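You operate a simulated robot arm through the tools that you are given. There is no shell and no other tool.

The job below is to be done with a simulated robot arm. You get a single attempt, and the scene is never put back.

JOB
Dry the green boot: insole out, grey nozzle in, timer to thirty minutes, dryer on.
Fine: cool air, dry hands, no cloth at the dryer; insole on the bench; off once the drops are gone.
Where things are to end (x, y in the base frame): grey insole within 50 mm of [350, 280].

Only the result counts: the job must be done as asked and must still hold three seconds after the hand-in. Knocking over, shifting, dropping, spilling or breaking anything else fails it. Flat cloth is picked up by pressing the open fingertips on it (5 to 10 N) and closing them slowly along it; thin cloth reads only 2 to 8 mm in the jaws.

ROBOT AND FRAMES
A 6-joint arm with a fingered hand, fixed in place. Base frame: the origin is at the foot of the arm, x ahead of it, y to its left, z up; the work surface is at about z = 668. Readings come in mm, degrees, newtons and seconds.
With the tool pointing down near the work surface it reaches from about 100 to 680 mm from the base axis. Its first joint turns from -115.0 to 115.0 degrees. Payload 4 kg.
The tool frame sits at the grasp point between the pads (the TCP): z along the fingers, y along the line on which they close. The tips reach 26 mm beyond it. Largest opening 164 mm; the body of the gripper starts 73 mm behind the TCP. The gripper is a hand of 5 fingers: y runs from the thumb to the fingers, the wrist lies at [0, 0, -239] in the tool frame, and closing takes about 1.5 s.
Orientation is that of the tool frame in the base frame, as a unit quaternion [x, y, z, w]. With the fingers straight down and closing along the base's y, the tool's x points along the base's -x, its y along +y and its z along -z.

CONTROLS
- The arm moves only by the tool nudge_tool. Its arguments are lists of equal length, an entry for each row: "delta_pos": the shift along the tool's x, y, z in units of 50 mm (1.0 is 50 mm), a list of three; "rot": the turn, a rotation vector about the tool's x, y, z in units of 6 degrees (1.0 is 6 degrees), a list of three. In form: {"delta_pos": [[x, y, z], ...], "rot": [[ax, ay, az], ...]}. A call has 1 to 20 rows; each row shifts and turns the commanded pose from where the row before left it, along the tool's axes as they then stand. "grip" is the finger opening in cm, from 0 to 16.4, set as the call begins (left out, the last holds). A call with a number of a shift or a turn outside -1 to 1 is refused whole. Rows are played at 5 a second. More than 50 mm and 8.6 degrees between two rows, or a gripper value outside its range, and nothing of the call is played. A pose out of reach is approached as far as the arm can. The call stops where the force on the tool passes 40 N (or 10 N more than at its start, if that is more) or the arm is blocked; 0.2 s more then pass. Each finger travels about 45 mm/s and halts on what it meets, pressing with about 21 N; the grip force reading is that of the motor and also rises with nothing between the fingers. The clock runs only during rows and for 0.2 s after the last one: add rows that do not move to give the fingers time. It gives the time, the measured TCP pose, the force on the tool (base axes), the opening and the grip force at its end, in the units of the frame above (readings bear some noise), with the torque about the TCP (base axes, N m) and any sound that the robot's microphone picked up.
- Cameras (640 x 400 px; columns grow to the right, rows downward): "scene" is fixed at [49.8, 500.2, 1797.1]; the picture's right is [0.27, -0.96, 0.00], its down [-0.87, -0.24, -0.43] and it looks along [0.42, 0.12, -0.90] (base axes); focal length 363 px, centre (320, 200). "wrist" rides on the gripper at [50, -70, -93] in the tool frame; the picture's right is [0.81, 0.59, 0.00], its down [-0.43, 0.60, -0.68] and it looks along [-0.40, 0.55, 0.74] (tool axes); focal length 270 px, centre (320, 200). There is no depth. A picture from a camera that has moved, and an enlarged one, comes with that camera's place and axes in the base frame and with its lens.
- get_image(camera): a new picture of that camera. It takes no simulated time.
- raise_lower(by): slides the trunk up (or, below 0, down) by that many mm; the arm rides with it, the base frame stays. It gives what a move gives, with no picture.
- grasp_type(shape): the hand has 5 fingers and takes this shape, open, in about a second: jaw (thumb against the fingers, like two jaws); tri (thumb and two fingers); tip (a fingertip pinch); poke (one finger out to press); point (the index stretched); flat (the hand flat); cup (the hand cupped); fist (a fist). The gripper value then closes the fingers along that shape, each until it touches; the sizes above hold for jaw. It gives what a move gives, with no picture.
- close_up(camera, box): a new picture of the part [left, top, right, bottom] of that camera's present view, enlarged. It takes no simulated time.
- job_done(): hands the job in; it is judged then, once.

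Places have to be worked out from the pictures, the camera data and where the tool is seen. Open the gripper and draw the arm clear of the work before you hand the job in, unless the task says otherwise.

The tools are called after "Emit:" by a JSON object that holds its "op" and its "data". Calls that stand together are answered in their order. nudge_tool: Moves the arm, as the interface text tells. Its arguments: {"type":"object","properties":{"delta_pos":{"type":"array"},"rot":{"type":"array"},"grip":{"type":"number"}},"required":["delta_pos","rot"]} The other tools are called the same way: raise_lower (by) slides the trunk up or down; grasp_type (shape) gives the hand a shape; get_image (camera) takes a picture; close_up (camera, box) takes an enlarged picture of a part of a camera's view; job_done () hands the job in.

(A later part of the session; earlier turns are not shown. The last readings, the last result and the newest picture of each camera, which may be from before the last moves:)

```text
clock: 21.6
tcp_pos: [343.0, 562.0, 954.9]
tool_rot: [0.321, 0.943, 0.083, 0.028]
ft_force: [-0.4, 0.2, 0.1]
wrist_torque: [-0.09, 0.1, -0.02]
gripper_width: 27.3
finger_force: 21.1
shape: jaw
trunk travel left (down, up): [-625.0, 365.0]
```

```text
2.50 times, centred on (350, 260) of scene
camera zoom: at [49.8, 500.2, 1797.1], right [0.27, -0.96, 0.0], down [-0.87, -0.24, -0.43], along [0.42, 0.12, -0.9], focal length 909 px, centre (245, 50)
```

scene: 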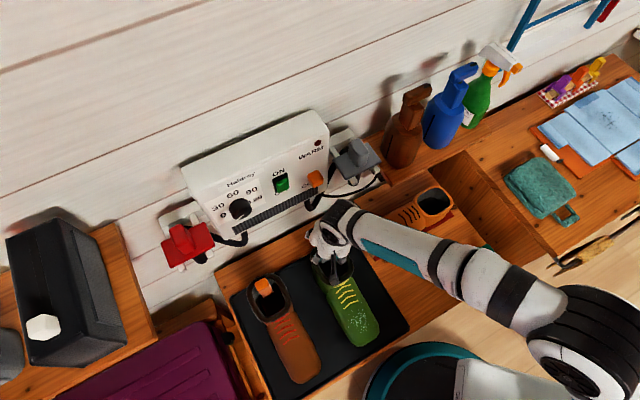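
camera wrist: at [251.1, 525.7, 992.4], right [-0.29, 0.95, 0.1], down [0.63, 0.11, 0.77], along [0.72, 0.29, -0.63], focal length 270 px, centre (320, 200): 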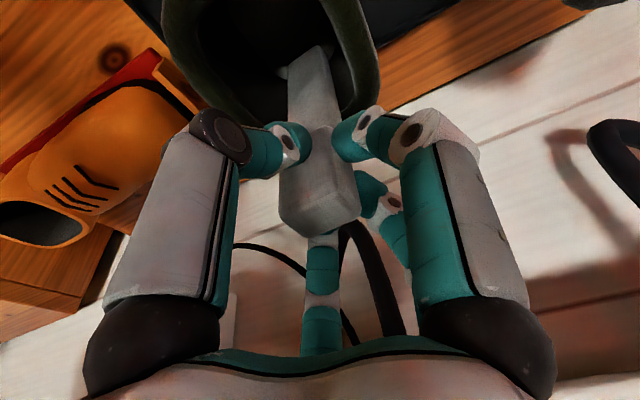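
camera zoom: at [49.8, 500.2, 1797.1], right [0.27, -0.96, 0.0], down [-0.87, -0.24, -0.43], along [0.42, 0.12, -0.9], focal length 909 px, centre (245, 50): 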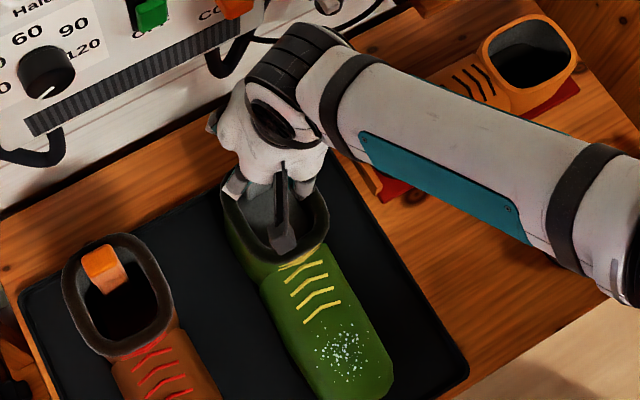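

The insole is a sole plate with an upright stem at its heel and it is passing the opening without force. I'll continue up in small steps.

Emit:
{"op": "nudge_tool", "data": {"delta_pos": [[0, 0.035, -0.197], [0, 0.035, -0.197], [0, 0.035, -0.197], [0, 0.035, -0.197]], "rot": [[0, 0, 0], [0, 0, 0], [0, 0, 0], [0, 0, 0]]}}

Emit:
{"op": "close_up", "data": {"camera": "wrist", "box": [160, 0, 420, 160]}}

Emit:
{"op": "close_up", "data": {"camera": "scene", "box": [280, 180, 420, 340]}}

```text
clock: 22.6
tcp_pos: [342.6, 563.2, 993.2]
tool_rot: [0.321, 0.943, 0.083, 0.028]
ft_force: [-0.8, -0.5, -0.2]
wrist_torque: [-0.1, 0.06, 0.01]
gripper_width: 27.2
finger_force: 20.6
shape: jaw
trunk travel left (down, up): [-625.0, 365.0]
```

```text
2.46 times, centred on (290, 80) of wrist
camera zoom: at [251.0, 526.0, 1073.2], right [-0.29, 0.95, 0.1], down [0.63, 0.11, 0.77], along [0.72, 0.29, -0.63], focal length 665 px, centre (394, 495)
```

zoom: 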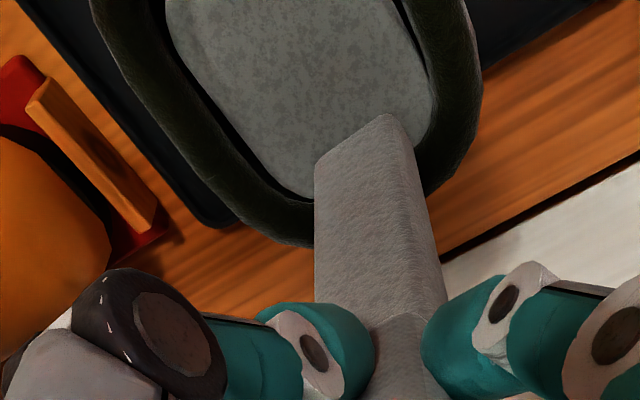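

```text
2.50 times, centred on (350, 260) of scene
camera zoom: at [49.8, 500.2, 1797.1], right [0.27, -0.96, 0.0], down [-0.87, -0.24, -0.43], along [0.42, 0.12, -0.9], focal length 909 px, centre (245, 50)
```

zoom: 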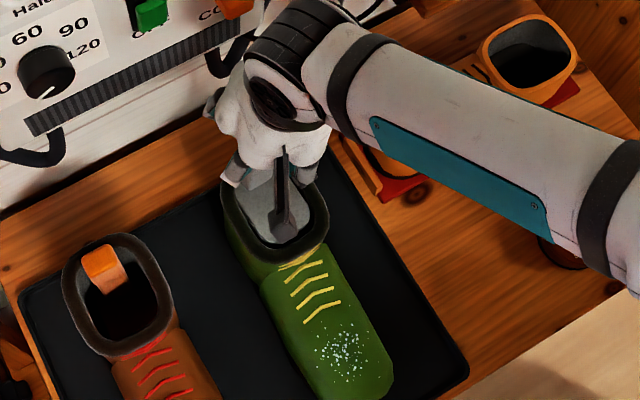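

The plate is in the opening and still free of the rim. I'll continue upward another 60 mm.

Emit:
{"op": "nudge_tool", "data": {"delta_pos": [[0, 0.035, -0.197], [0, 0.035, -0.197], [0, 0.035, -0.197], [0, 0.035, -0.197], [0, 0.035, -0.197], [0, 0.035, -0.197]], "rot": [[0, 0, 0], [0, 0, 0], [0, 0, 0], [0, 0, 0], [0, 0, 0], [0, 0, 0]]}}

Emit:
{"op": "get_image", "data": {"camera": "wrist"}}

Emit:
{"op": "close_up", "data": {"camera": "scene", "box": [220, 100, 420, 340]}}

```text
clock: 24.0
tcp_pos: [344.7, 562.8, 1053.7]
tool_rot: [0.32, 0.943, 0.083, 0.028]
ft_force: [-0.1, 1.0, -1.0]
wrist_torque: [0.01, -0.02, 0.01]
gripper_width: 27.6
finger_force: 20.6
shape: jaw
trunk travel left (down, up): [-625.0, 365.0]
```

```text
taken
camera wrist: at [251.7, 525.9, 1132.7], right [-0.29, 0.95, 0.1], down [0.63, 0.11, 0.77], along [0.72, 0.29, -0.63], focal length 270 px, centre (320, 200)
```

wrist: 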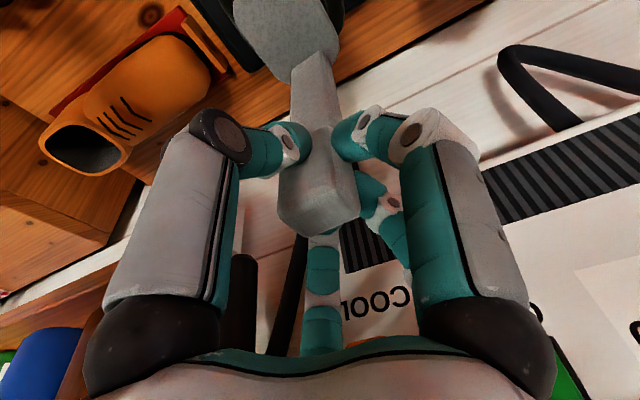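

```text
1.67 times, centred on (320, 220) of scene
camera zoom: at [49.8, 500.2, 1797.1], right [0.27, -0.96, 0.0], down [-0.87, -0.24, -0.43], along [0.42, 0.12, -0.9], focal length 606 px, centre (320, 167)
```

zoom: 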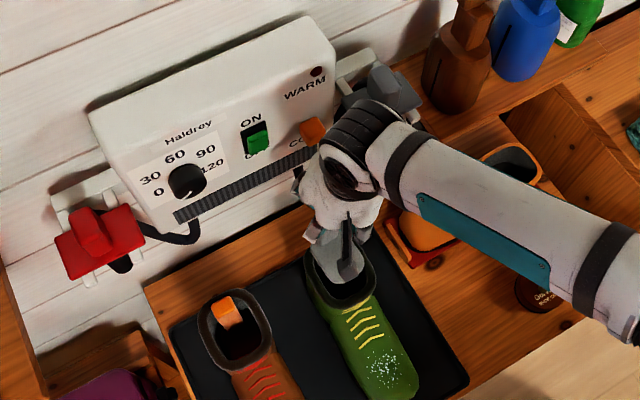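

The insole hangs clear above the boot. The bench furniture lies at 45° to the base, and the spot (350, 280) is free between the tray and the cream tin. I'll carry the insole there at this height, keeping its orientation.

Emit:
{"op": "nudge_tool", "data": {"delta_pos": [[-0.596, -0.662, -0.117], [-0.596, -0.662, -0.117], [-0.596, -0.662, -0.117], [-0.596, -0.662, -0.117], [-0.596, -0.662, -0.117], [-0.596, -0.662, -0.117]], "rot": [[0, 0, 0], [0, 0, 0], [0, 0, 0], [0, 0, 0], [0, 0, 0], [0, 0, 0]]}}

Emit:
{"op": "get_image", "data": {"camera": "wrist"}}

Emit:
{"op": "get_image", "data": {"camera": "scene"}}

```text
clock: 25.4
tcp_pos: [362.8, 292.4, 1055.2]
tool_rot: [0.32, 0.944, 0.082, 0.028]
ft_force: [0.6, 0.2, -0.8]
wrist_torque: [-0.01, -0.01, -0.01]
gripper_width: 27.2
finger_force: 20.9
shape: jaw
trunk travel left (down, up): [-625.0, 365.0]
```

```text
taken
camera wrist: at [270.8, 255.6, 1134.6], right [-0.29, 0.95, 0.1], down [0.63, 0.11, 0.77], along [0.72, 0.29, -0.63], focal length 270 px, centre (320, 200)
```

wrist: 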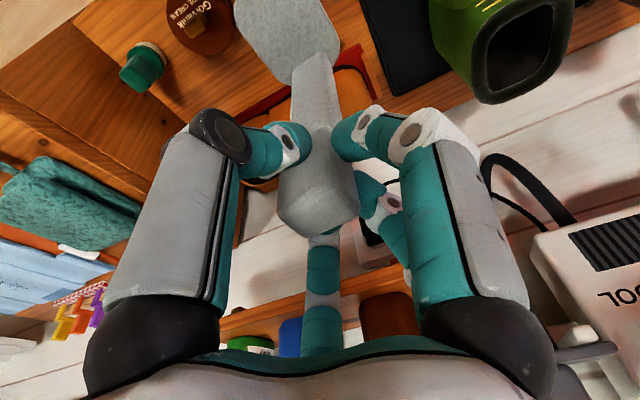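

```text
taken
```

scene: 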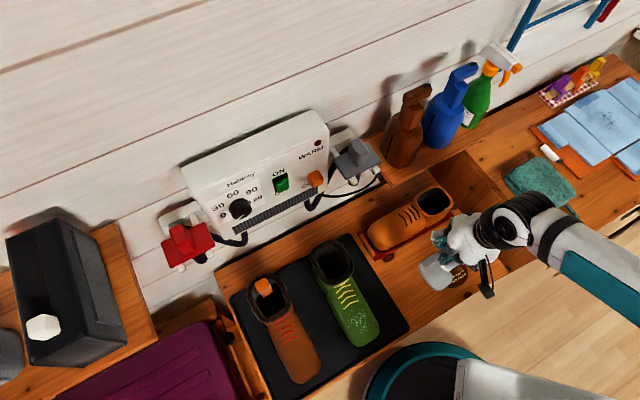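

I'll enlarge both views to see the held plate and its tilt.

Emit:
{"op": "close_up", "data": {"camera": "scene", "box": [390, 190, 530, 310]}}

Emit:
{"op": "close_up", "data": {"camera": "wrist", "box": [160, 0, 420, 160]}}

```text
3.33 times, centred on (460, 250) of scene
camera zoom: at [49.8, 500.2, 1797.1], right [0.27, -0.96, 0.0], down [-0.87, -0.24, -0.43], along [0.42, 0.12, -0.9], focal length 1212 px, centre (-147, 33)
```

zoom: 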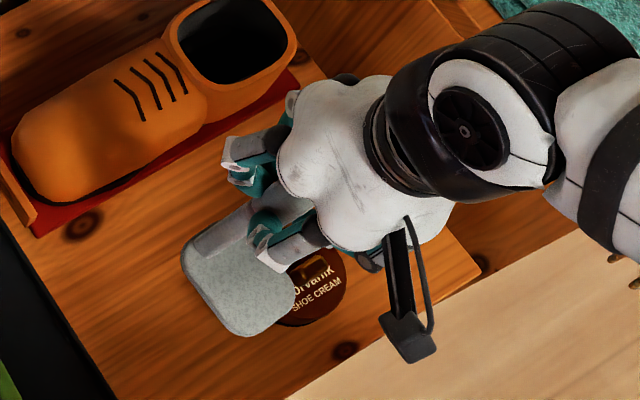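

```text
2.46 times, centred on (290, 80) of wrist
camera zoom: at [270.8, 255.6, 1134.6], right [-0.29, 0.95, 0.1], down [0.63, 0.11, 0.77], along [0.72, 0.29, -0.63], focal length 665 px, centre (394, 495)
```

zoom: 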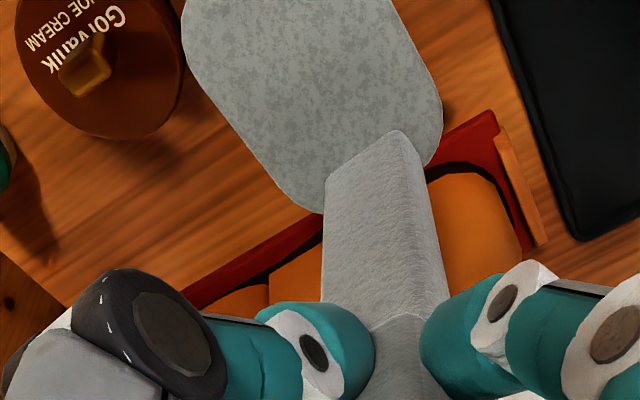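

The plate is about 75 x 60 mm and level, roughly 135 mm below the TCP. I'll lower 200 mm over the free spot and look again before touching down.

Emit:
{"op": "nudge_tool", "data": {"delta_pos": [[0, -0.139, 0.788], [0, -0.139, 0.788], [0, -0.139, 0.788], [0, -0.139, 0.788], [0, -0.139, 0.788]], "rot": [[0, 0, 0], [0, 0, 0], [0, 0, 0], [0, 0, 0], [0, 0, 0]]}}

Emit:
{"op": "close_up", "data": {"camera": "scene", "box": [360, 200, 500, 320]}}

Emit:
{"op": "get_image", "data": {"camera": "wrist"}}

```text
clock: 26.6
tcp_pos: [363.1, 292.8, 852.2]
tool_rot: [0.321, 0.943, 0.082, 0.028]
ft_force: [0.2, 0.3, -0.4]
wrist_torque: [-0.02, -0.03, -0.01]
gripper_width: 27.5
finger_force: 21.0
shape: jaw
trunk travel left (down, up): [-625.0, 365.0]
```

```text
3.33 times, centred on (430, 260) of scene
camera zoom: at [49.8, 500.2, 1797.1], right [0.27, -0.96, 0.0], down [-0.87, -0.24, -0.43], along [0.42, 0.12, -0.9], focal length 1212 px, centre (-47, 0)
```

zoom: 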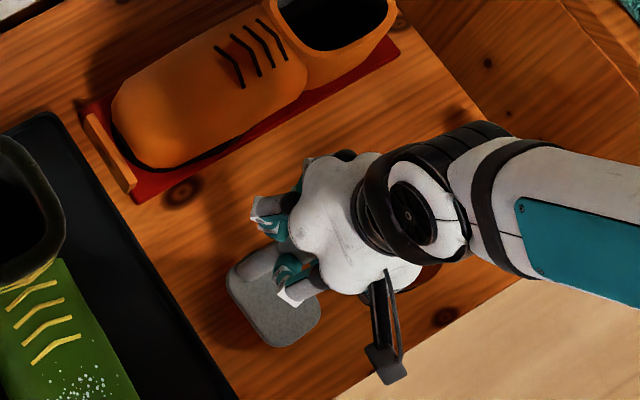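

```text
taken
camera wrist: at [271.7, 255.4, 931.4], right [-0.29, 0.95, 0.1], down [0.63, 0.11, 0.77], along [0.72, 0.29, -0.63], focal length 270 px, centre (320, 200)
```

wrist: 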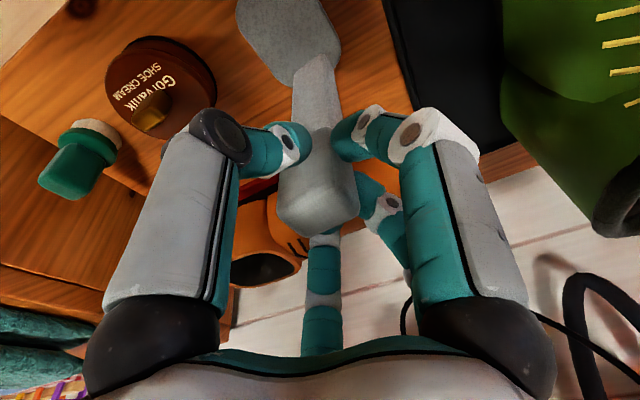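

Everything around is clear. I'll lower slowly, 10 mm per row, and read the contact force.

Emit:
{"op": "nudge_tool", "data": {"delta_pos": [[0, -0.035, 0.197], [0, -0.035, 0.197], [0, -0.035, 0.197]], "rot": [[0, 0, 0], [0, 0, 0], [0, 0, 0]]}}

Emit:
{"op": "close_up", "data": {"camera": "scene", "box": [360, 220, 480, 320]}}

```text
clock: 27.5
tcp_pos: [368.6, 298.9, 830.1]
tool_rot: [0.32, 0.942, 0.092, 0.033]
ft_force: [0.5, 4.0, 14.3]
wrist_torque: [-0.06, 0.14, -0.02]
gripper_width: 28.5
finger_force: 21.3
shape: jaw
trunk travel left (down, up): [-625.0, 365.0]
stopped in row 3: the force on the tool passed its limit at 41 N (the readings are from after the stop); the commanded pose is now the measured one
```

```text
4.00 times, centred on (420, 270) of scene
camera zoom: at [49.8, 500.2, 1797.1], right [0.27, -0.96, 0.0], down [-0.87, -0.24, -0.43], along [0.42, 0.12, -0.9], focal length 1454 px, centre (-80, -80)
```

zoom: 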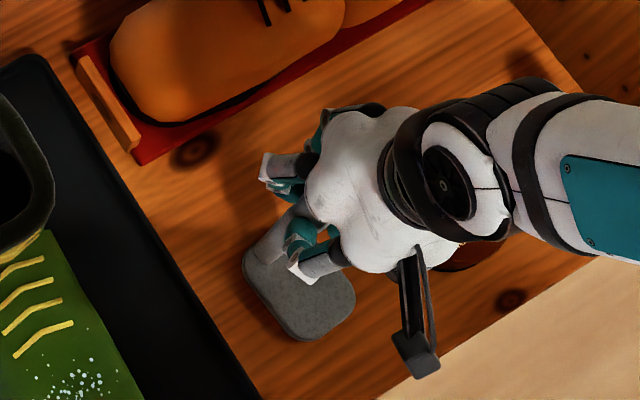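

The plate has touched the bench with the TCP at z = 830. I'll ease up 3 mm to relieve the load.

Emit:
{"op": "nudge_tool", "data": {"delta_pos": [[0, 0.0, -0.05]], "rot": [[0, 0, 0]]}}

Emit:
{"op": "get_image", "data": {"camera": "wrist"}}

```text
clock: 27.9
tcp_pos: [367.6, 297.2, 830.5]
tool_rot: [0.32, 0.943, 0.091, 0.032]
ft_force: [1.5, 4.7, 11.8]
wrist_torque: [0.0, 0.08, -0.02]
gripper_width: 28.2
finger_force: 21.1
shape: jaw
trunk travel left (down, up): [-625.0, 365.0]
```

```text
taken
camera wrist: at [274.6, 259.6, 908.1], right [-0.29, 0.95, 0.11], down [0.62, 0.1, 0.78], along [0.73, 0.29, -0.62], focal length 270 px, centre (320, 200)
```

wrist: 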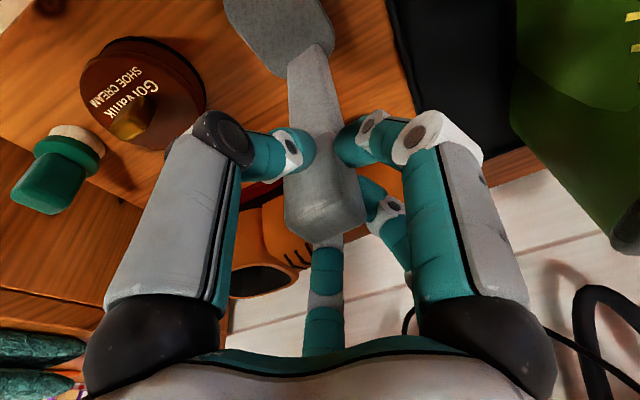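

Still 12 N on it; I'll raise a little more.

Emit:
{"op": "nudge_tool", "data": {"delta_pos": [[0, 0.01, -0.06]], "rot": [[0, 0, 0]]}}

Emit:
{"op": "nudge_tool", "data": {"delta_pos": [[0, 0.01, -0.05]], "rot": [[0, 0, 0]]}}

```text
clock: 28.3
tcp_pos: [366.9, 295.5, 832.2]
tool_rot: [0.32, 0.943, 0.088, 0.032]
ft_force: [-0.1, 0.6, 3.4]
wrist_torque: [-0.1, 0.14, 0.02]
gripper_width: 27.7
finger_force: 20.6
shape: jaw
trunk travel left (down, up): [-625.0, 365.0]
```

```text
clock: 28.7
tcp_pos: [368.3, 297.9, 835.4]
tool_rot: [0.32, 0.943, 0.089, 0.033]
ft_force: [-0.8, 0.9, -0.2]
wrist_torque: [-0.03, 0.03, 0.0]
gripper_width: 27.3
finger_force: 21.5
shape: jaw
trunk travel left (down, up): [-625.0, 365.0]
```

Force is near zero now with the plate at the bench. I'll lower 2 mm and release by opening to 7 cm.

Emit:
{"op": "nudge_tool", "data": {"delta_pos": [[0, -0.01, 0.04]], "rot": [[0, 0, 0]]}}

Emit:
{"op": "nudge_tool", "data": {"delta_pos": [[0, 0, 0], [0, 0, 0], [0, 0, 0], [0, 0, 0], [0, 0, 0]], "rot": [[0, 0, 0], [0, 0, 0], [0, 0, 0], [0, 0, 0], [0, 0, 0]], "grip": 7}}

Emit:
{"op": "get_image", "data": {"camera": "wrist"}}

```text
clock: 29.1
tcp_pos: [368.0, 295.8, 835.3]
tool_rot: [0.319, 0.943, 0.092, 0.033]
ft_force: [1.8, 0.9, 7.0]
wrist_torque: [-0.05, 0.05, 0.01]
gripper_width: 27.3
finger_force: 21.0
shape: jaw
trunk travel left (down, up): [-625.0, 365.0]
```

```text
clock: 30.3
tcp_pos: [367.2, 296.9, 834.3]
tool_rot: [0.32, 0.943, 0.09, 0.033]
ft_force: [-0.8, -0.3, 0.8]
wrist_torque: [0.01, -0.01, 0.01]
gripper_width: 69.5
finger_force: 0.1
shape: jaw
trunk travel left (down, up): [-625.0, 365.0]
```

```text
taken
camera wrist: at [274.0, 259.1, 911.7], right [-0.29, 0.95, 0.11], down [0.62, 0.1, 0.78], along [0.73, 0.29, -0.62], focal length 270 px, centre (320, 200)
```

wrist: 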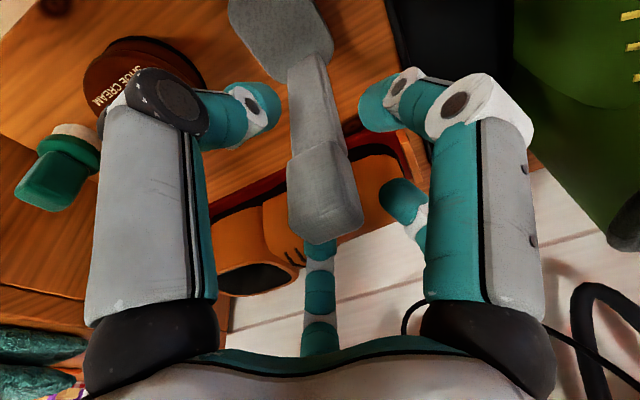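

The insole stands by itself on its plate. I'll lift the hand vertically clear and check its place.

Emit:
{"op": "nudge_tool", "data": {"delta_pos": [[0, 0.075, -0.392], [0, 0.075, -0.392], [0, 0.15, -0.785], [0, 0.15, -0.785], [0, 0.15, -0.785], [0, 0.15, -0.785]], "rot": [[0, 0, 0], [0, 0, 0], [0, 0, 0], [0, 0, 0], [0, 0, 0], [0, 0, 0]]}}

Emit:
{"op": "get_image", "data": {"camera": "wrist"}}

Emit:
{"op": "get_image", "data": {"camera": "scene"}}

```text
clock: 31.7
tcp_pos: [365.8, 295.8, 1034.5]
tool_rot: [0.32, 0.943, 0.09, 0.033]
ft_force: [-0.3, 0.3, -0.5]
wrist_torque: [0.04, -0.02, 0.01]
gripper_width: 69.5
finger_force: 0.1
shape: jaw
trunk travel left (down, up): [-625.0, 365.0]
```

```text
taken
camera wrist: at [271.8, 259.2, 1112.8], right [-0.29, 0.95, 0.11], down [0.62, 0.1, 0.78], along [0.73, 0.29, -0.62], focal length 270 px, centre (320, 200)
```

wrist: 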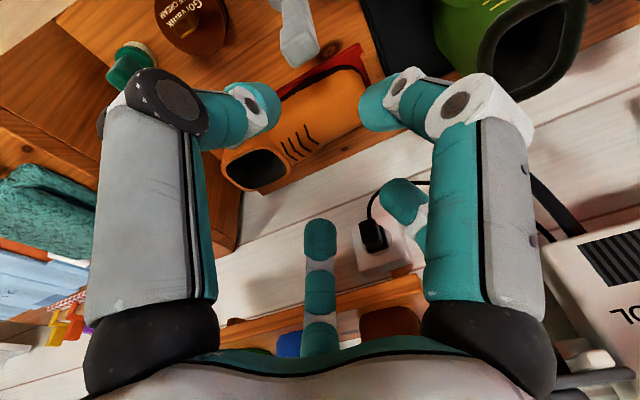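

```text
taken
```

scene: 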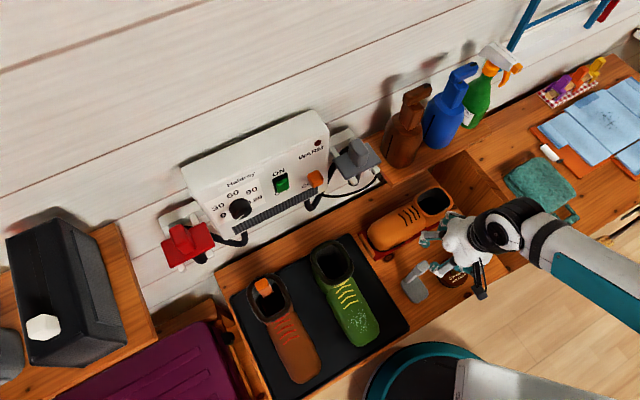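

The insole now stands at about (350, 280). Next comes the grey nozzle: a flange about 90 x 60 mm near (482, 535, 1118) resting on a fork, with a handle block on top and a black tube below. I'll raise the trunk, square up the tool and look at it from the front, keeping away from the brown bottle near (565, 426).

Emit:
{"op": "raise_lower", "data": {"by": 250}}

Emit:
{"op": "nudge_tool", "data": {"delta_pos": [[0, 0, 0], [0, 0, 0], [0, 0, 0], [0, 0, 0], [0, 0, 0], [0, 0, 0], [0, 0, 0], [0, 0, 0], [0, 0, 0], [-0.335, 0.855, 0], [-0.335, 0.855, 0], [-0.335, 0.855, 0], [-0.335, 0.855, 0], [0, 0, 0.86]], "rot": [[0.9, 0, 0], [0.85, 0, 0], [0, 0, -0.9], [0, 0, -0.9], [0, 0, -0.9], [0, 0, -0.9], [0, 0, -0.9], [0, 0, -0.9], [0, 0, -0.85], [0, 0, 0], [0, 0, 0], [0, 0, 0], [0, 0, 0], [0, 0, 0]], "grip": 7}}

Emit:
{"op": "get_image", "data": {"camera": "wrist"}}

Emit:
{"op": "get_image", "data": {"camera": "scene"}}

```text
clock: 34.3
tcp_pos: [364.9, 295.9, 1283.6]
tool_rot: [0.319, 0.943, 0.09, 0.033]
ft_force: [0.3, 0.0, -0.3]
wrist_torque: [-0.01, -0.03, -0.03]
gripper_width: 69.7
finger_force: 0.1
shape: jaw
trunk travel left (down, up): [-875.0, 115.0]
```

```text
clock: 37.3
tcp_pos: [433.1, 468.3, 1242.2]
tool_rot: [0.0, 1.0, 0.002, 0.004]
ft_force: [-0.6, 0.1, -0.1]
wrist_torque: [0.02, -0.01, 0.02]
gripper_width: 69.8
finger_force: 0.1
shape: jaw
trunk travel left (down, up): [-875.0, 115.0]
```

```text
taken
camera wrist: at [380.6, 397.8, 1334.5], right [-0.81, 0.59, 0.0], down [0.43, 0.59, 0.68], along [0.4, 0.55, -0.73], focal length 270 px, centre (320, 200)
```

wrist: 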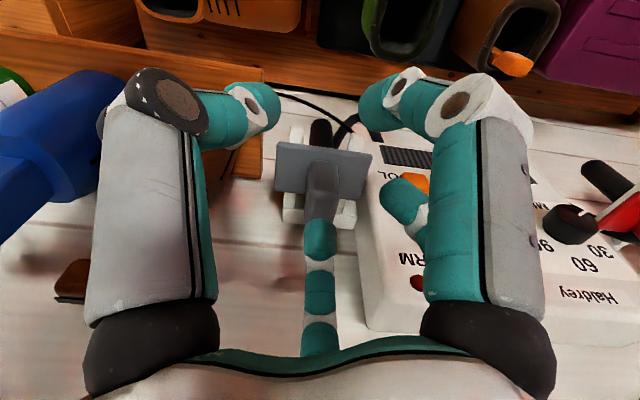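

```text
taken
```

scene: 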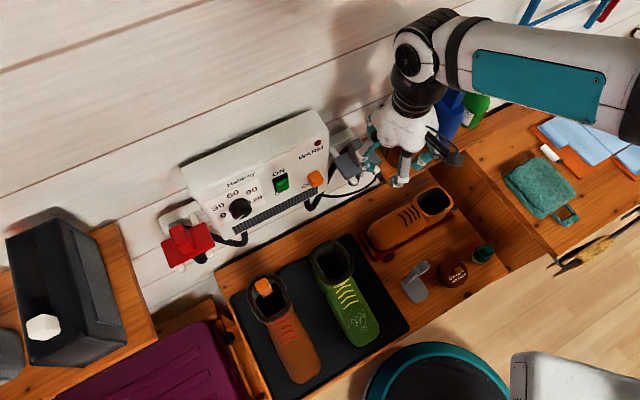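

I'll enlarge the nozzle from the front and check the insole where it now stands.

Emit:
{"op": "close_up", "data": {"camera": "wrist", "box": [250, 70, 410, 240]}}

Emit:
{"op": "close_up", "data": {"camera": "scene", "box": [360, 220, 500, 320]}}

Emit:
{"op": "close_up", "data": {"camera": "scene", "box": [310, 100, 450, 220]}}

```text
2.35 times, centred on (330, 155) of wrist
camera zoom: at [380.6, 397.8, 1334.5], right [-0.81, 0.59, 0.0], down [0.43, 0.59, 0.68], along [0.4, 0.55, -0.73], focal length 636 px, centre (296, 306)
```

zoom: 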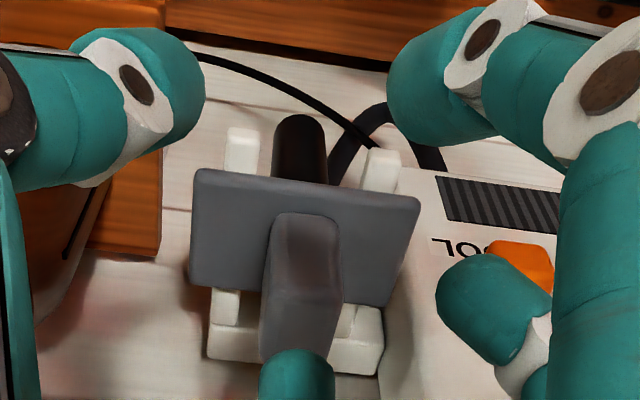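

```text
4.00 times, centred on (430, 270) of scene
camera zoom: at [49.8, 500.2, 1797.1], right [0.27, -0.96, 0.0], down [-0.87, -0.24, -0.43], along [0.42, 0.12, -0.9], focal length 1454 px, centre (-120, -80)
```

zoom: 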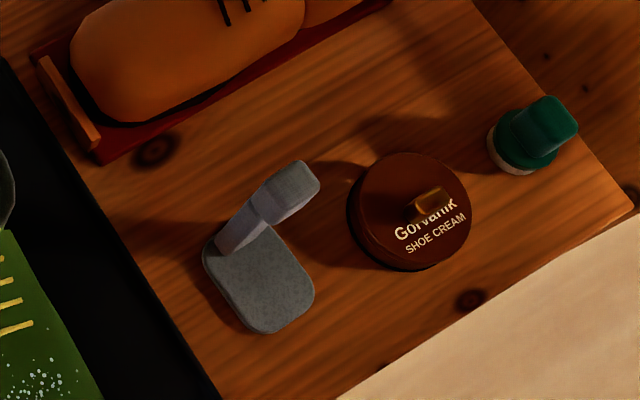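

```text
3.33 times, centred on (380, 160) of scene
camera zoom: at [49.8, 500.2, 1797.1], right [0.27, -0.96, 0.0], down [-0.87, -0.24, -0.43], along [0.42, 0.12, -0.9], focal length 1212 px, centre (120, 333)
```

zoom: 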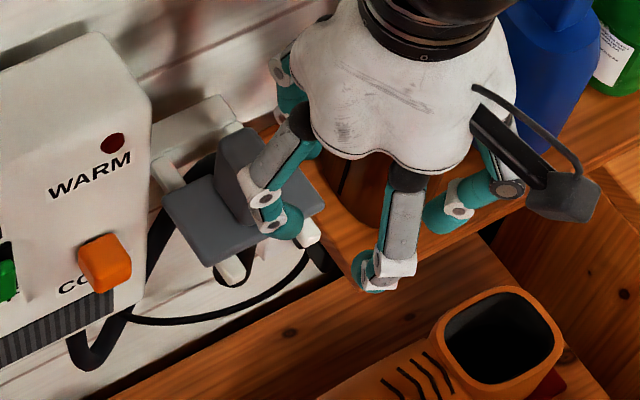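

The front view gives the flange spanning 682 to 740 mm in the wall direction, with the handle block (about 28 x 35 x 62 mm) centred near (478, 534) and topping out at about z = 1182. I'll back off 40 mm, turn so the fingers close across its narrow side, and tilt 20° outward for reach.

Emit:
{"op": "nudge_tool", "data": {"delta_pos": [[0.566, -0.566, 0], [0, 0, 0], [0, 0, 0], [0, 0, 0], [0, 0, 0], [0, 0, 0], [0, 0, 0], [0, 0, 0], [0, 0, 0], [0, 0, 0], [0, 0, 0], [0, 0, 0], [0, 0, 0]], "rot": [[0, 0, 0], [0, 0, -0.94], [0, 0, -0.94], [0, 0, -0.94], [0, 0, -0.94], [0, 0, -0.94], [0, 0, -0.94], [0, 0, -0.94], [0, 0, -0.92], [0, -0.85, 0], [0, -0.85, 0], [0, -0.83, 0], [0, -0.8, 0]], "grip": 7}}

Emit:
{"op": "get_image", "data": {"camera": "wrist"}}

Emit:
{"op": "get_image", "data": {"camera": "scene"}}

```text
clock: 40.1
tcp_pos: [405.7, 440.7, 1243.0]
tool_rot: [-0.377, 0.909, 0.068, 0.165]
ft_force: [0.4, 0.6, 0.9]
wrist_torque: [-0.06, -0.01, 0.0]
gripper_width: 69.8
finger_force: 0.0
shape: jaw
trunk travel left (down, up): [-875.0, 115.0]
```

```text
taken
camera wrist: at [397.1, 334.4, 1312.4], right [-0.95, -0.12, -0.29], down [-0.3, 0.54, 0.78], along [0.06, 0.83, -0.55], focal length 270 px, centre (320, 200)
```

wrist: 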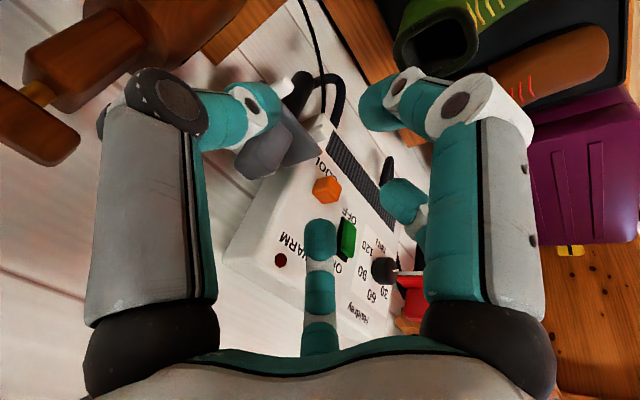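

```text
taken
```

scene: 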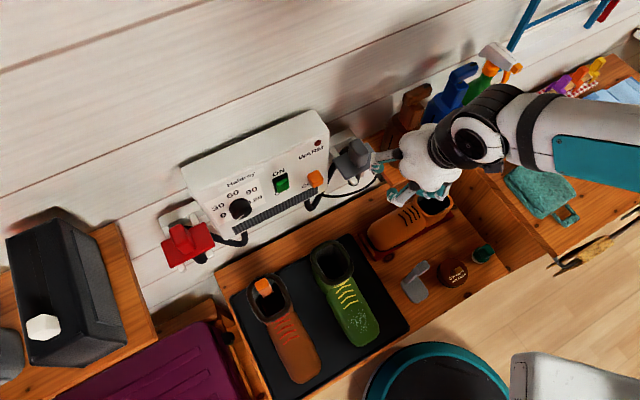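

The path to the handle is free on the dryer side, and the brown bottle's head stays about 30 mm to the right. I'll move to a point 60 mm above the grasp.

Emit:
{"op": "nudge_tool", "data": {"delta_pos": [[-0.7, 0.09, 0.38], [-0.7, 0.09, 0.38], [-0.7, 0.09, 0.38]], "rot": [[0, 0, 0], [0, 0, 0], [0, 0, 0]]}}

Emit:
{"op": "get_image", "data": {"camera": "wrist"}}

Emit:
{"op": "close_up", "data": {"camera": "scene", "box": [280, 60, 480, 220]}}

```text
clock: 40.9
tcp_pos: [477.9, 535.2, 1224.6]
tool_rot: [-0.376, 0.909, 0.067, 0.164]
ft_force: [1.3, -1.4, -0.2]
wrist_torque: [0.0, -0.02, -0.09]
gripper_width: 69.2
finger_force: 0.1
shape: jaw
trunk travel left (down, up): [-875.0, 115.0]
```

```text
taken
camera wrist: at [469.3, 429.2, 1293.6], right [-0.95, -0.12, -0.28], down [-0.3, 0.54, 0.78], along [0.06, 0.83, -0.55], focal length 270 px, centre (320, 200)
```

wrist: 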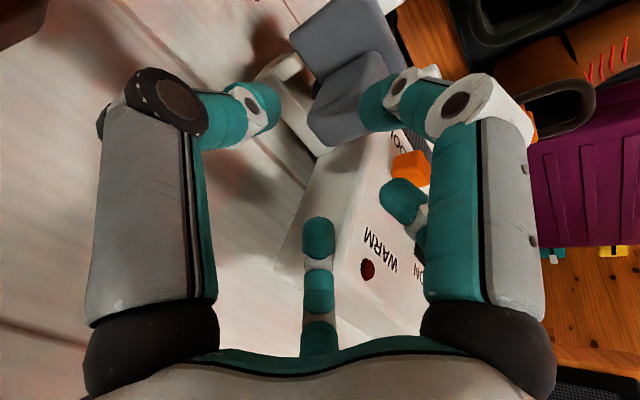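

```text
2.50 times, centred on (380, 140) of scene
camera zoom: at [49.8, 500.2, 1797.1], right [0.27, -0.96, 0.0], down [-0.87, -0.24, -0.43], along [0.42, 0.12, -0.9], focal length 909 px, centre (170, 350)
```

zoom: 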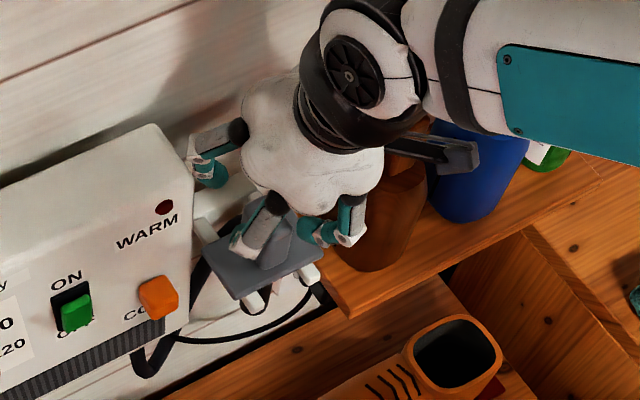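

I'll enlarge the wrist view to centre on the handle precisely.

Emit:
{"op": "close_up", "data": {"camera": "wrist", "box": [240, 0, 460, 160]}}

```text
2.50 times, centred on (350, 80) of wrist
camera zoom: at [469.3, 429.2, 1293.6], right [-0.95, -0.12, -0.28], down [-0.3, 0.54, 0.78], along [0.06, 0.83, -0.55], focal length 676 px, centre (245, 500)
```

zoom: 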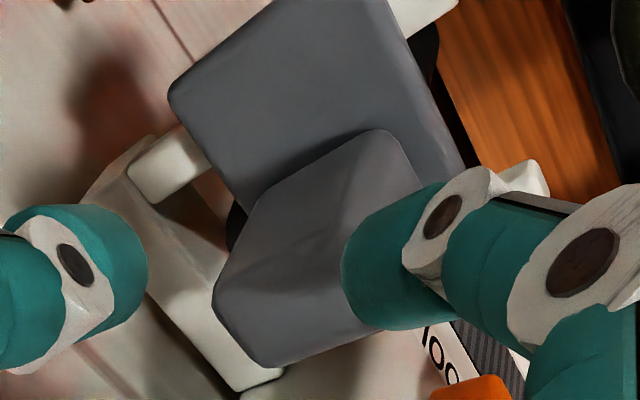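

The handle is centred within about 4 mm of the TCP line and its top is nearer z = 1175. I'll descend vertically in two stages to z of about 1162.

Emit:
{"op": "nudge_tool", "data": {"delta_pos": [[0.137, -0.03, 0.376], [0.137, -0.03, 0.376]], "rot": [[0, 0, 0], [0, 0, 0]]}}

Emit:
{"op": "nudge_tool", "data": {"delta_pos": [[0.075, 0, 0.207], [0.075, 0, 0.207]], "rot": [[0, 0, 0], [0, 0, 0]]}}

Emit:
{"op": "get_image", "data": {"camera": "wrist"}}

Emit:
{"op": "close_up", "data": {"camera": "scene", "box": [300, 90, 440, 210]}}

```text
clock: 41.5
tcp_pos: [481.5, 530.7, 1185.6]
tool_rot: [-0.376, 0.91, 0.067, 0.164]
ft_force: [7.4, -7.0, 0.1]
wrist_torque: [0.29, 0.34, -0.31]
gripper_width: 68.6
finger_force: 0.1
shape: jaw
trunk travel left (down, up): [-875.0, 115.0]
```

```text
clock: 42.1
tcp_pos: [482.0, 530.1, 1162.9]
tool_rot: [-0.377, 0.909, 0.067, 0.165]
ft_force: [5.8, -5.4, 1.6]
wrist_torque: [0.32, 0.31, -0.24]
gripper_width: 68.8
finger_force: 0.0
shape: jaw
trunk travel left (down, up): [-875.0, 115.0]
```

```text
taken
camera wrist: at [474.4, 424.8, 1232.7], right [-0.95, -0.12, -0.28], down [-0.3, 0.54, 0.79], along [0.06, 0.83, -0.55], focal length 270 px, centre (320, 200)
```

wrist: 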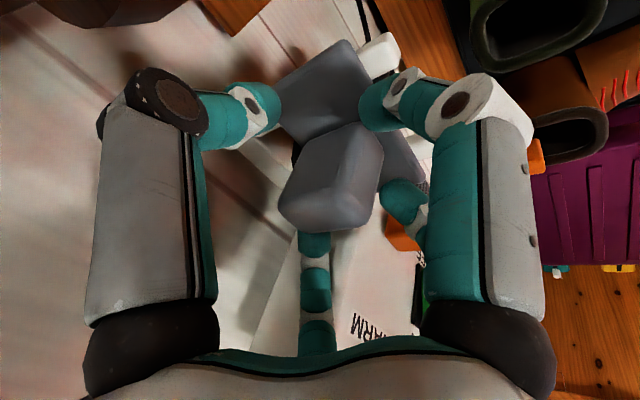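

```text
3.33 times, centred on (370, 150) of scene
camera zoom: at [49.8, 500.2, 1797.1], right [0.27, -0.96, 0.0], down [-0.87, -0.24, -0.43], along [0.42, 0.12, -0.9], focal length 1212 px, centre (153, 367)
```

zoom: 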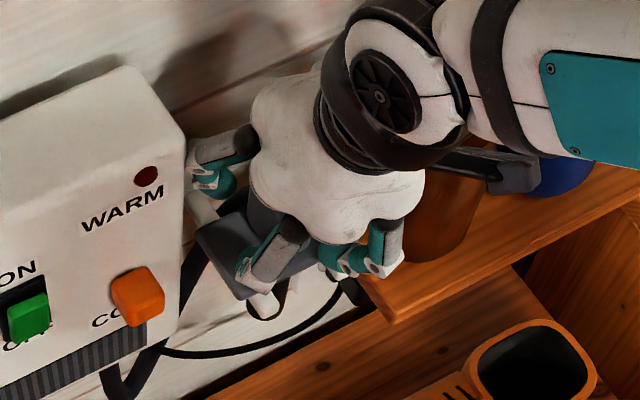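

There is a 10 N sideways push toward the right, so a finger on the left is brushing the dryer's side. I'll narrow the fingers a little to 5.5 cm to free it and look at the centring.

Emit:
{"op": "nudge_tool", "data": {"delta_pos": [[0, -0.04, 0], [0, 0, 0], [0, 0, 0]], "rot": [[0, 0, 0], [0, 0, 0], [0, 0, 0]], "grip": 5.5}}

Emit:
{"op": "close_up", "data": {"camera": "wrist", "box": [230, 20, 450, 250]}}

```text
clock: 42.9
tcp_pos: [482.8, 529.6, 1162.6]
tool_rot: [-0.377, 0.909, 0.068, 0.164]
ft_force: [-0.3, 0.5, -0.3]
wrist_torque: [-0.01, 0.04, 0.0]
gripper_width: 55.5
finger_force: 0.1
shape: jaw
trunk travel left (down, up): [-875.0, 115.0]
```

```text
1.74 times, centred on (340, 135) of wrist
camera zoom: at [474.9, 424.1, 1233.0], right [-0.95, -0.12, -0.28], down [-0.3, 0.54, 0.78], along [0.06, 0.83, -0.55], focal length 470 px, centre (285, 313)
```

zoom: 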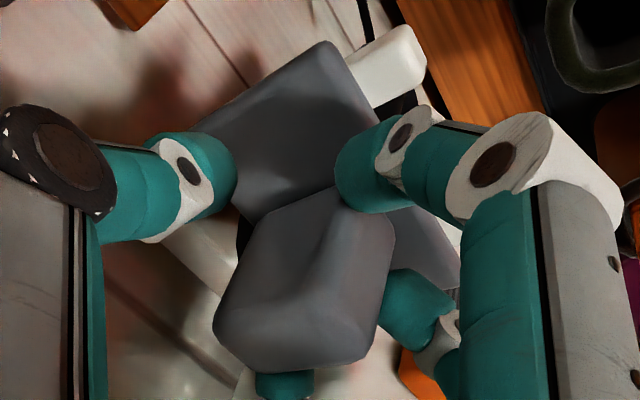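

Contact is gone and the handle is nearly centred, about 5 mm nearer to the robot. I'll shift 4 mm that way and close on it.

Emit:
{"op": "nudge_tool", "data": {"delta_pos": [[0.08, -0.02, 0.0]], "rot": [[0, 0, 0]]}}

Emit:
{"op": "nudge_tool", "data": {"delta_pos": [[0, 0, 0], [0, 0, 0], [0, 0, 0], [0, 0, 0], [0, 0, 0], [0, 0, 0]], "rot": [[0, 0, 0], [0, 0, 0], [0, 0, 0], [0, 0, 0], [0, 0, 0], [0, 0, 0]], "grip": 0}}

Emit:
{"op": "get_image", "data": {"camera": "wrist"}}

```text
clock: 43.3
tcp_pos: [482.2, 526.2, 1162.7]
tool_rot: [-0.376, 0.909, 0.067, 0.165]
ft_force: [-1.5, -0.3, -0.4]
wrist_torque: [0.02, 0.01, 0.02]
gripper_width: 55.1
finger_force: 0.1
shape: jaw
trunk travel left (down, up): [-875.0, 115.0]
```

```text
clock: 44.7
tcp_pos: [481.3, 526.9, 1163.4]
tool_rot: [-0.376, 0.91, 0.066, 0.165]
ft_force: [-0.1, -1.1, -0.4]
wrist_torque: [-0.08, 0.03, -0.03]
gripper_width: 29.0
finger_force: 21.1
shape: jaw
trunk travel left (down, up): [-875.0, 115.0]
```

```text
taken
camera wrist: at [473.0, 420.1, 1232.0], right [-0.95, -0.12, -0.28], down [-0.3, 0.54, 0.78], along [0.06, 0.83, -0.55], focal length 270 px, centre (320, 200)
```

wrist: 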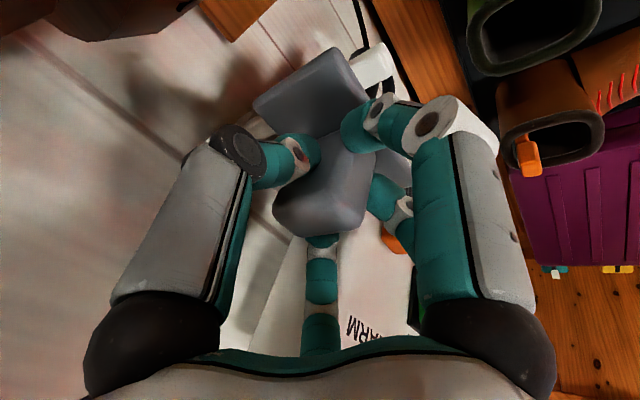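

The handle is held at 29 mm with 21 N. I'll lift straight up slowly out of the fork.

Emit:
{"op": "nudge_tool", "data": {"delta_pos": [[-0.068, 0, -0.188], [-0.068, 0, -0.188], [-0.068, 0, -0.188]], "rot": [[0, 0, 0], [0, 0, 0], [0, 0, 0]]}}

Emit:
{"op": "get_image", "data": {"camera": "wrist"}}

Emit:
{"op": "close_up", "data": {"camera": "scene", "box": [280, 90, 440, 230]}}

```text
clock: 45.5
tcp_pos: [480.4, 526.6, 1192.9]
tool_rot: [-0.376, 0.909, 0.068, 0.165]
ft_force: [0.4, -0.5, -1.6]
wrist_torque: [-0.06, 0.02, 0.02]
gripper_width: 28.7
finger_force: 21.0
shape: jaw
trunk travel left (down, up): [-875.0, 115.0]
```

```text
taken
camera wrist: at [472.6, 420.5, 1262.4], right [-0.95, -0.12, -0.28], down [-0.3, 0.54, 0.78], along [0.06, 0.83, -0.55], focal length 270 px, centre (320, 200)
```

wrist: 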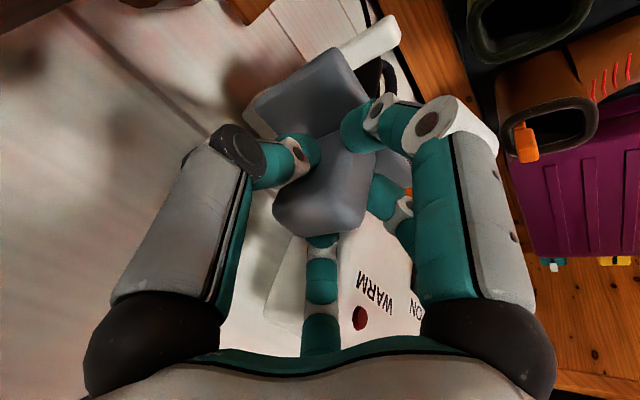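

```text
2.86 times, centred on (360, 160) of scene
camera zoom: at [49.8, 500.2, 1797.1], right [0.27, -0.96, 0.0], down [-0.87, -0.24, -0.43], along [0.42, 0.12, -0.9], focal length 1038 px, centre (206, 314)
```

zoom: 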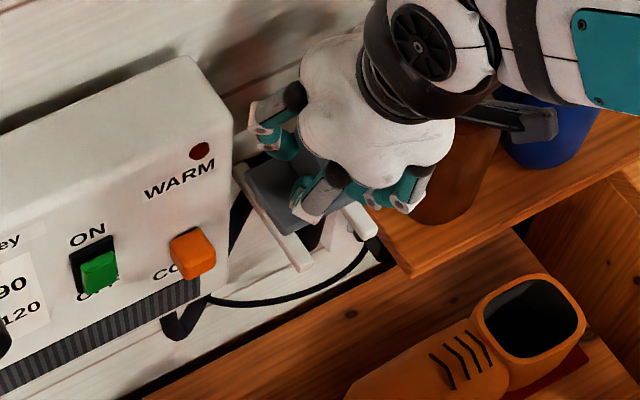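

The flange is 30 mm clear above the fork. The fork is open to the front, so I'll draw the nozzle straight out toward the robot by 100 mm.

Emit:
{"op": "nudge_tool", "data": {"delta_pos": [[0.376, 0, -0.137], [0.376, 0, -0.137], [0.376, 0, -0.137], [0.376, 0, -0.137], [0.376, 0, -0.137]], "rot": [[0, 0, 0], [0, 0, 0], [0, 0, 0], [0, 0, 0], [0, 0, 0]]}}

Emit:
{"op": "get_image", "data": {"camera": "wrist"}}

Emit:
{"op": "get_image", "data": {"camera": "scene"}}

```text
clock: 46.7
tcp_pos: [408.9, 454.0, 1192.0]
tool_rot: [-0.376, 0.909, 0.067, 0.165]
ft_force: [0.0, 0.2, -0.7]
wrist_torque: [-0.02, -0.03, 0.03]
gripper_width: 28.7
finger_force: 20.8
shape: jaw
trunk travel left (down, up): [-875.0, 115.0]
```

```text
taken
camera wrist: at [401.0, 348.9, 1261.5], right [-0.95, -0.12, -0.28], down [-0.3, 0.54, 0.78], along [0.06, 0.83, -0.55], focal length 270 px, centre (320, 200)
```

wrist: 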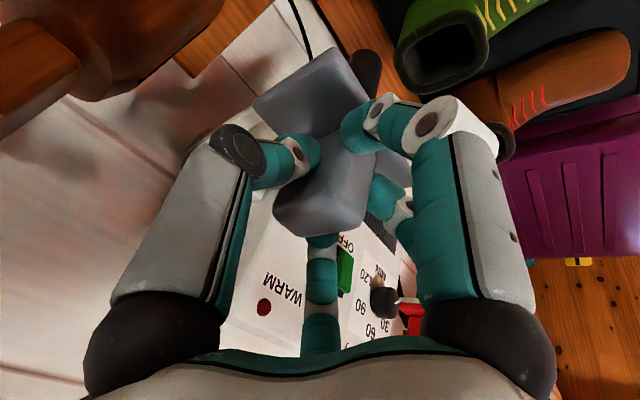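

```text
taken
```

scene: 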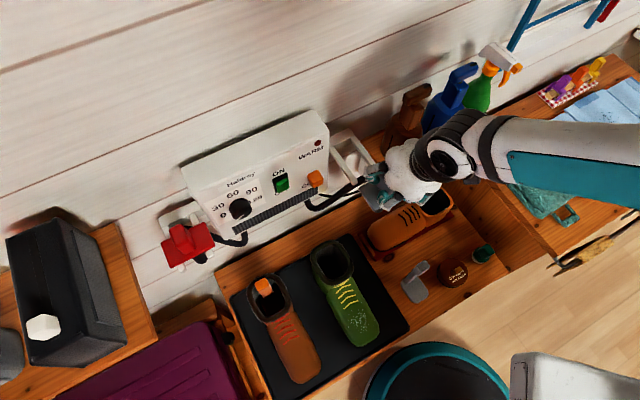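

The nozzle is out and its hose follows. I'll move sideways along the wall to bring it over the green boot's opening near (318, 541), still high up.

Emit:
{"op": "nudge_tool", "data": {"delta_pos": [[0, 0.8, 0], [0, 0.8, 0], [0, 0.8, 0]], "rot": [[0, 0, 0], [0, 0, 0], [0, 0, 0]]}}

Emit:
{"op": "get_image", "data": {"camera": "wrist"}}

Emit:
{"op": "close_up", "data": {"camera": "scene", "box": [220, 140, 420, 300]}}

```text
clock: 47.5
tcp_pos: [325.2, 542.5, 1189.9]
tool_rot: [-0.376, 0.909, 0.066, 0.165]
ft_force: [-0.3, 0.4, -1.8]
wrist_torque: [-0.02, -0.03, 0.0]
gripper_width: 28.9
finger_force: 20.4
shape: jaw
trunk travel left (down, up): [-875.0, 115.0]
```

```text
taken
camera wrist: at [317.5, 437.0, 1260.8], right [-0.95, -0.12, -0.28], down [-0.3, 0.54, 0.78], along [0.06, 0.83, -0.55], focal length 270 px, centre (320, 200)
```

wrist: 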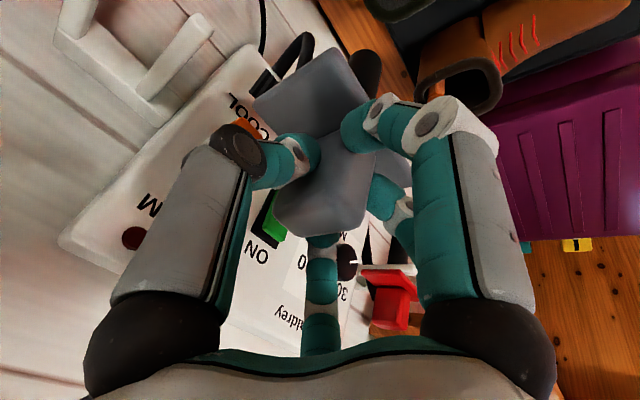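

```text
2.50 times, centred on (320, 220) of scene
camera zoom: at [49.8, 500.2, 1797.1], right [0.27, -0.96, 0.0], down [-0.87, -0.24, -0.43], along [0.42, 0.12, -0.9], focal length 909 px, centre (320, 150)
```

zoom: 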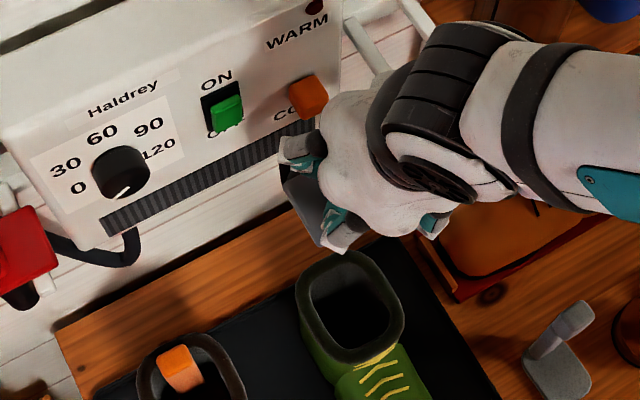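

The boot opening is right below and clear. I'll lower the trunk 150 mm, keeping the tube end above the rim, and then check the alignment.

Emit:
{"op": "raise_lower", "data": {"by": -140}}

Emit:
{"op": "get_image", "data": {"camera": "wrist"}}

Emit:
{"op": "close_up", "data": {"camera": "scene", "box": [240, 160, 400, 300]}}

```text
clock: 49.1
tcp_pos: [326.2, 541.9, 1052.4]
tool_rot: [-0.377, 0.909, 0.067, 0.164]
ft_force: [-0.9, -0.3, -2.0]
wrist_torque: [-0.03, -0.02, -0.01]
gripper_width: 28.8
finger_force: 21.1
shape: jaw
trunk travel left (down, up): [-735.0, 255.0]
```

```text
taken
camera wrist: at [318.8, 435.8, 1121.0], right [-0.95, -0.12, -0.28], down [-0.3, 0.54, 0.78], along [0.06, 0.83, -0.55], focal length 270 px, centre (320, 200)
```

wrist: 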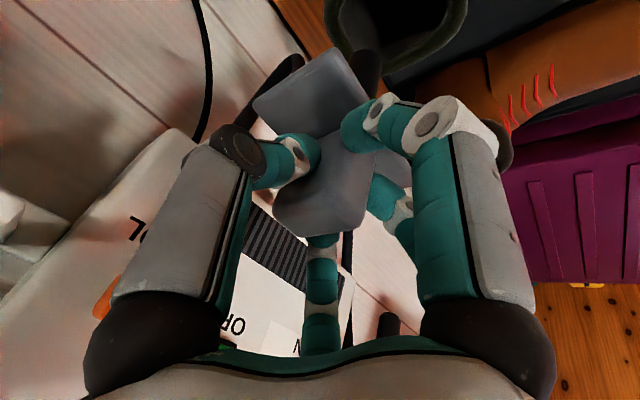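

```text
2.86 times, centred on (320, 230) of scene
camera zoom: at [49.8, 500.2, 1797.1], right [0.27, -0.96, 0.0], down [-0.87, -0.24, -0.43], along [0.42, 0.12, -0.9], focal length 1038 px, centre (320, 114)
```

zoom: 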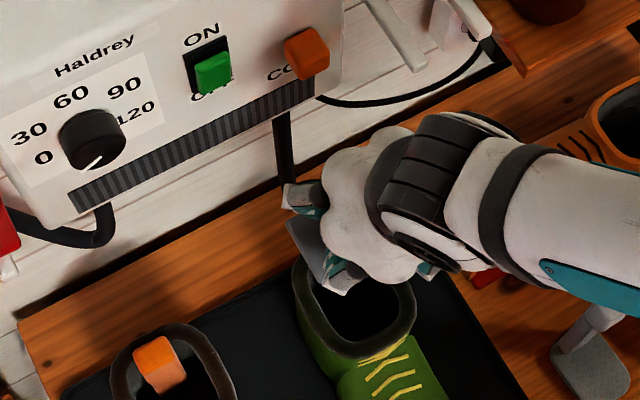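

I'll enlarge the region of the tube and the rim.

Emit:
{"op": "close_up", "data": {"camera": "wrist", "box": [230, 0, 490, 130]}}

```text
2.46 times, centred on (360, 65) of wrist
camera zoom: at [318.8, 435.8, 1121.0], right [-0.95, -0.12, -0.28], down [-0.3, 0.54, 0.78], along [0.06, 0.83, -0.55], focal length 665 px, centre (222, 532)
```

zoom: 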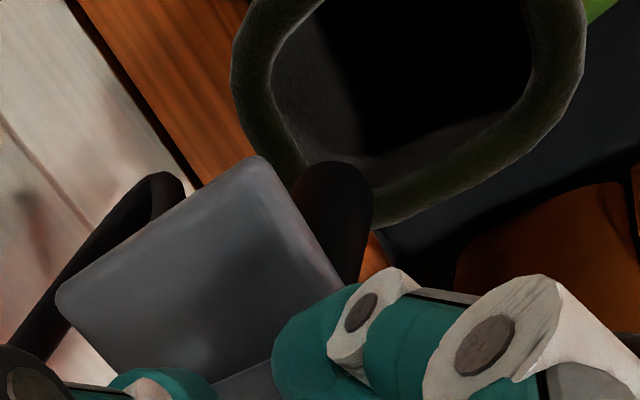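

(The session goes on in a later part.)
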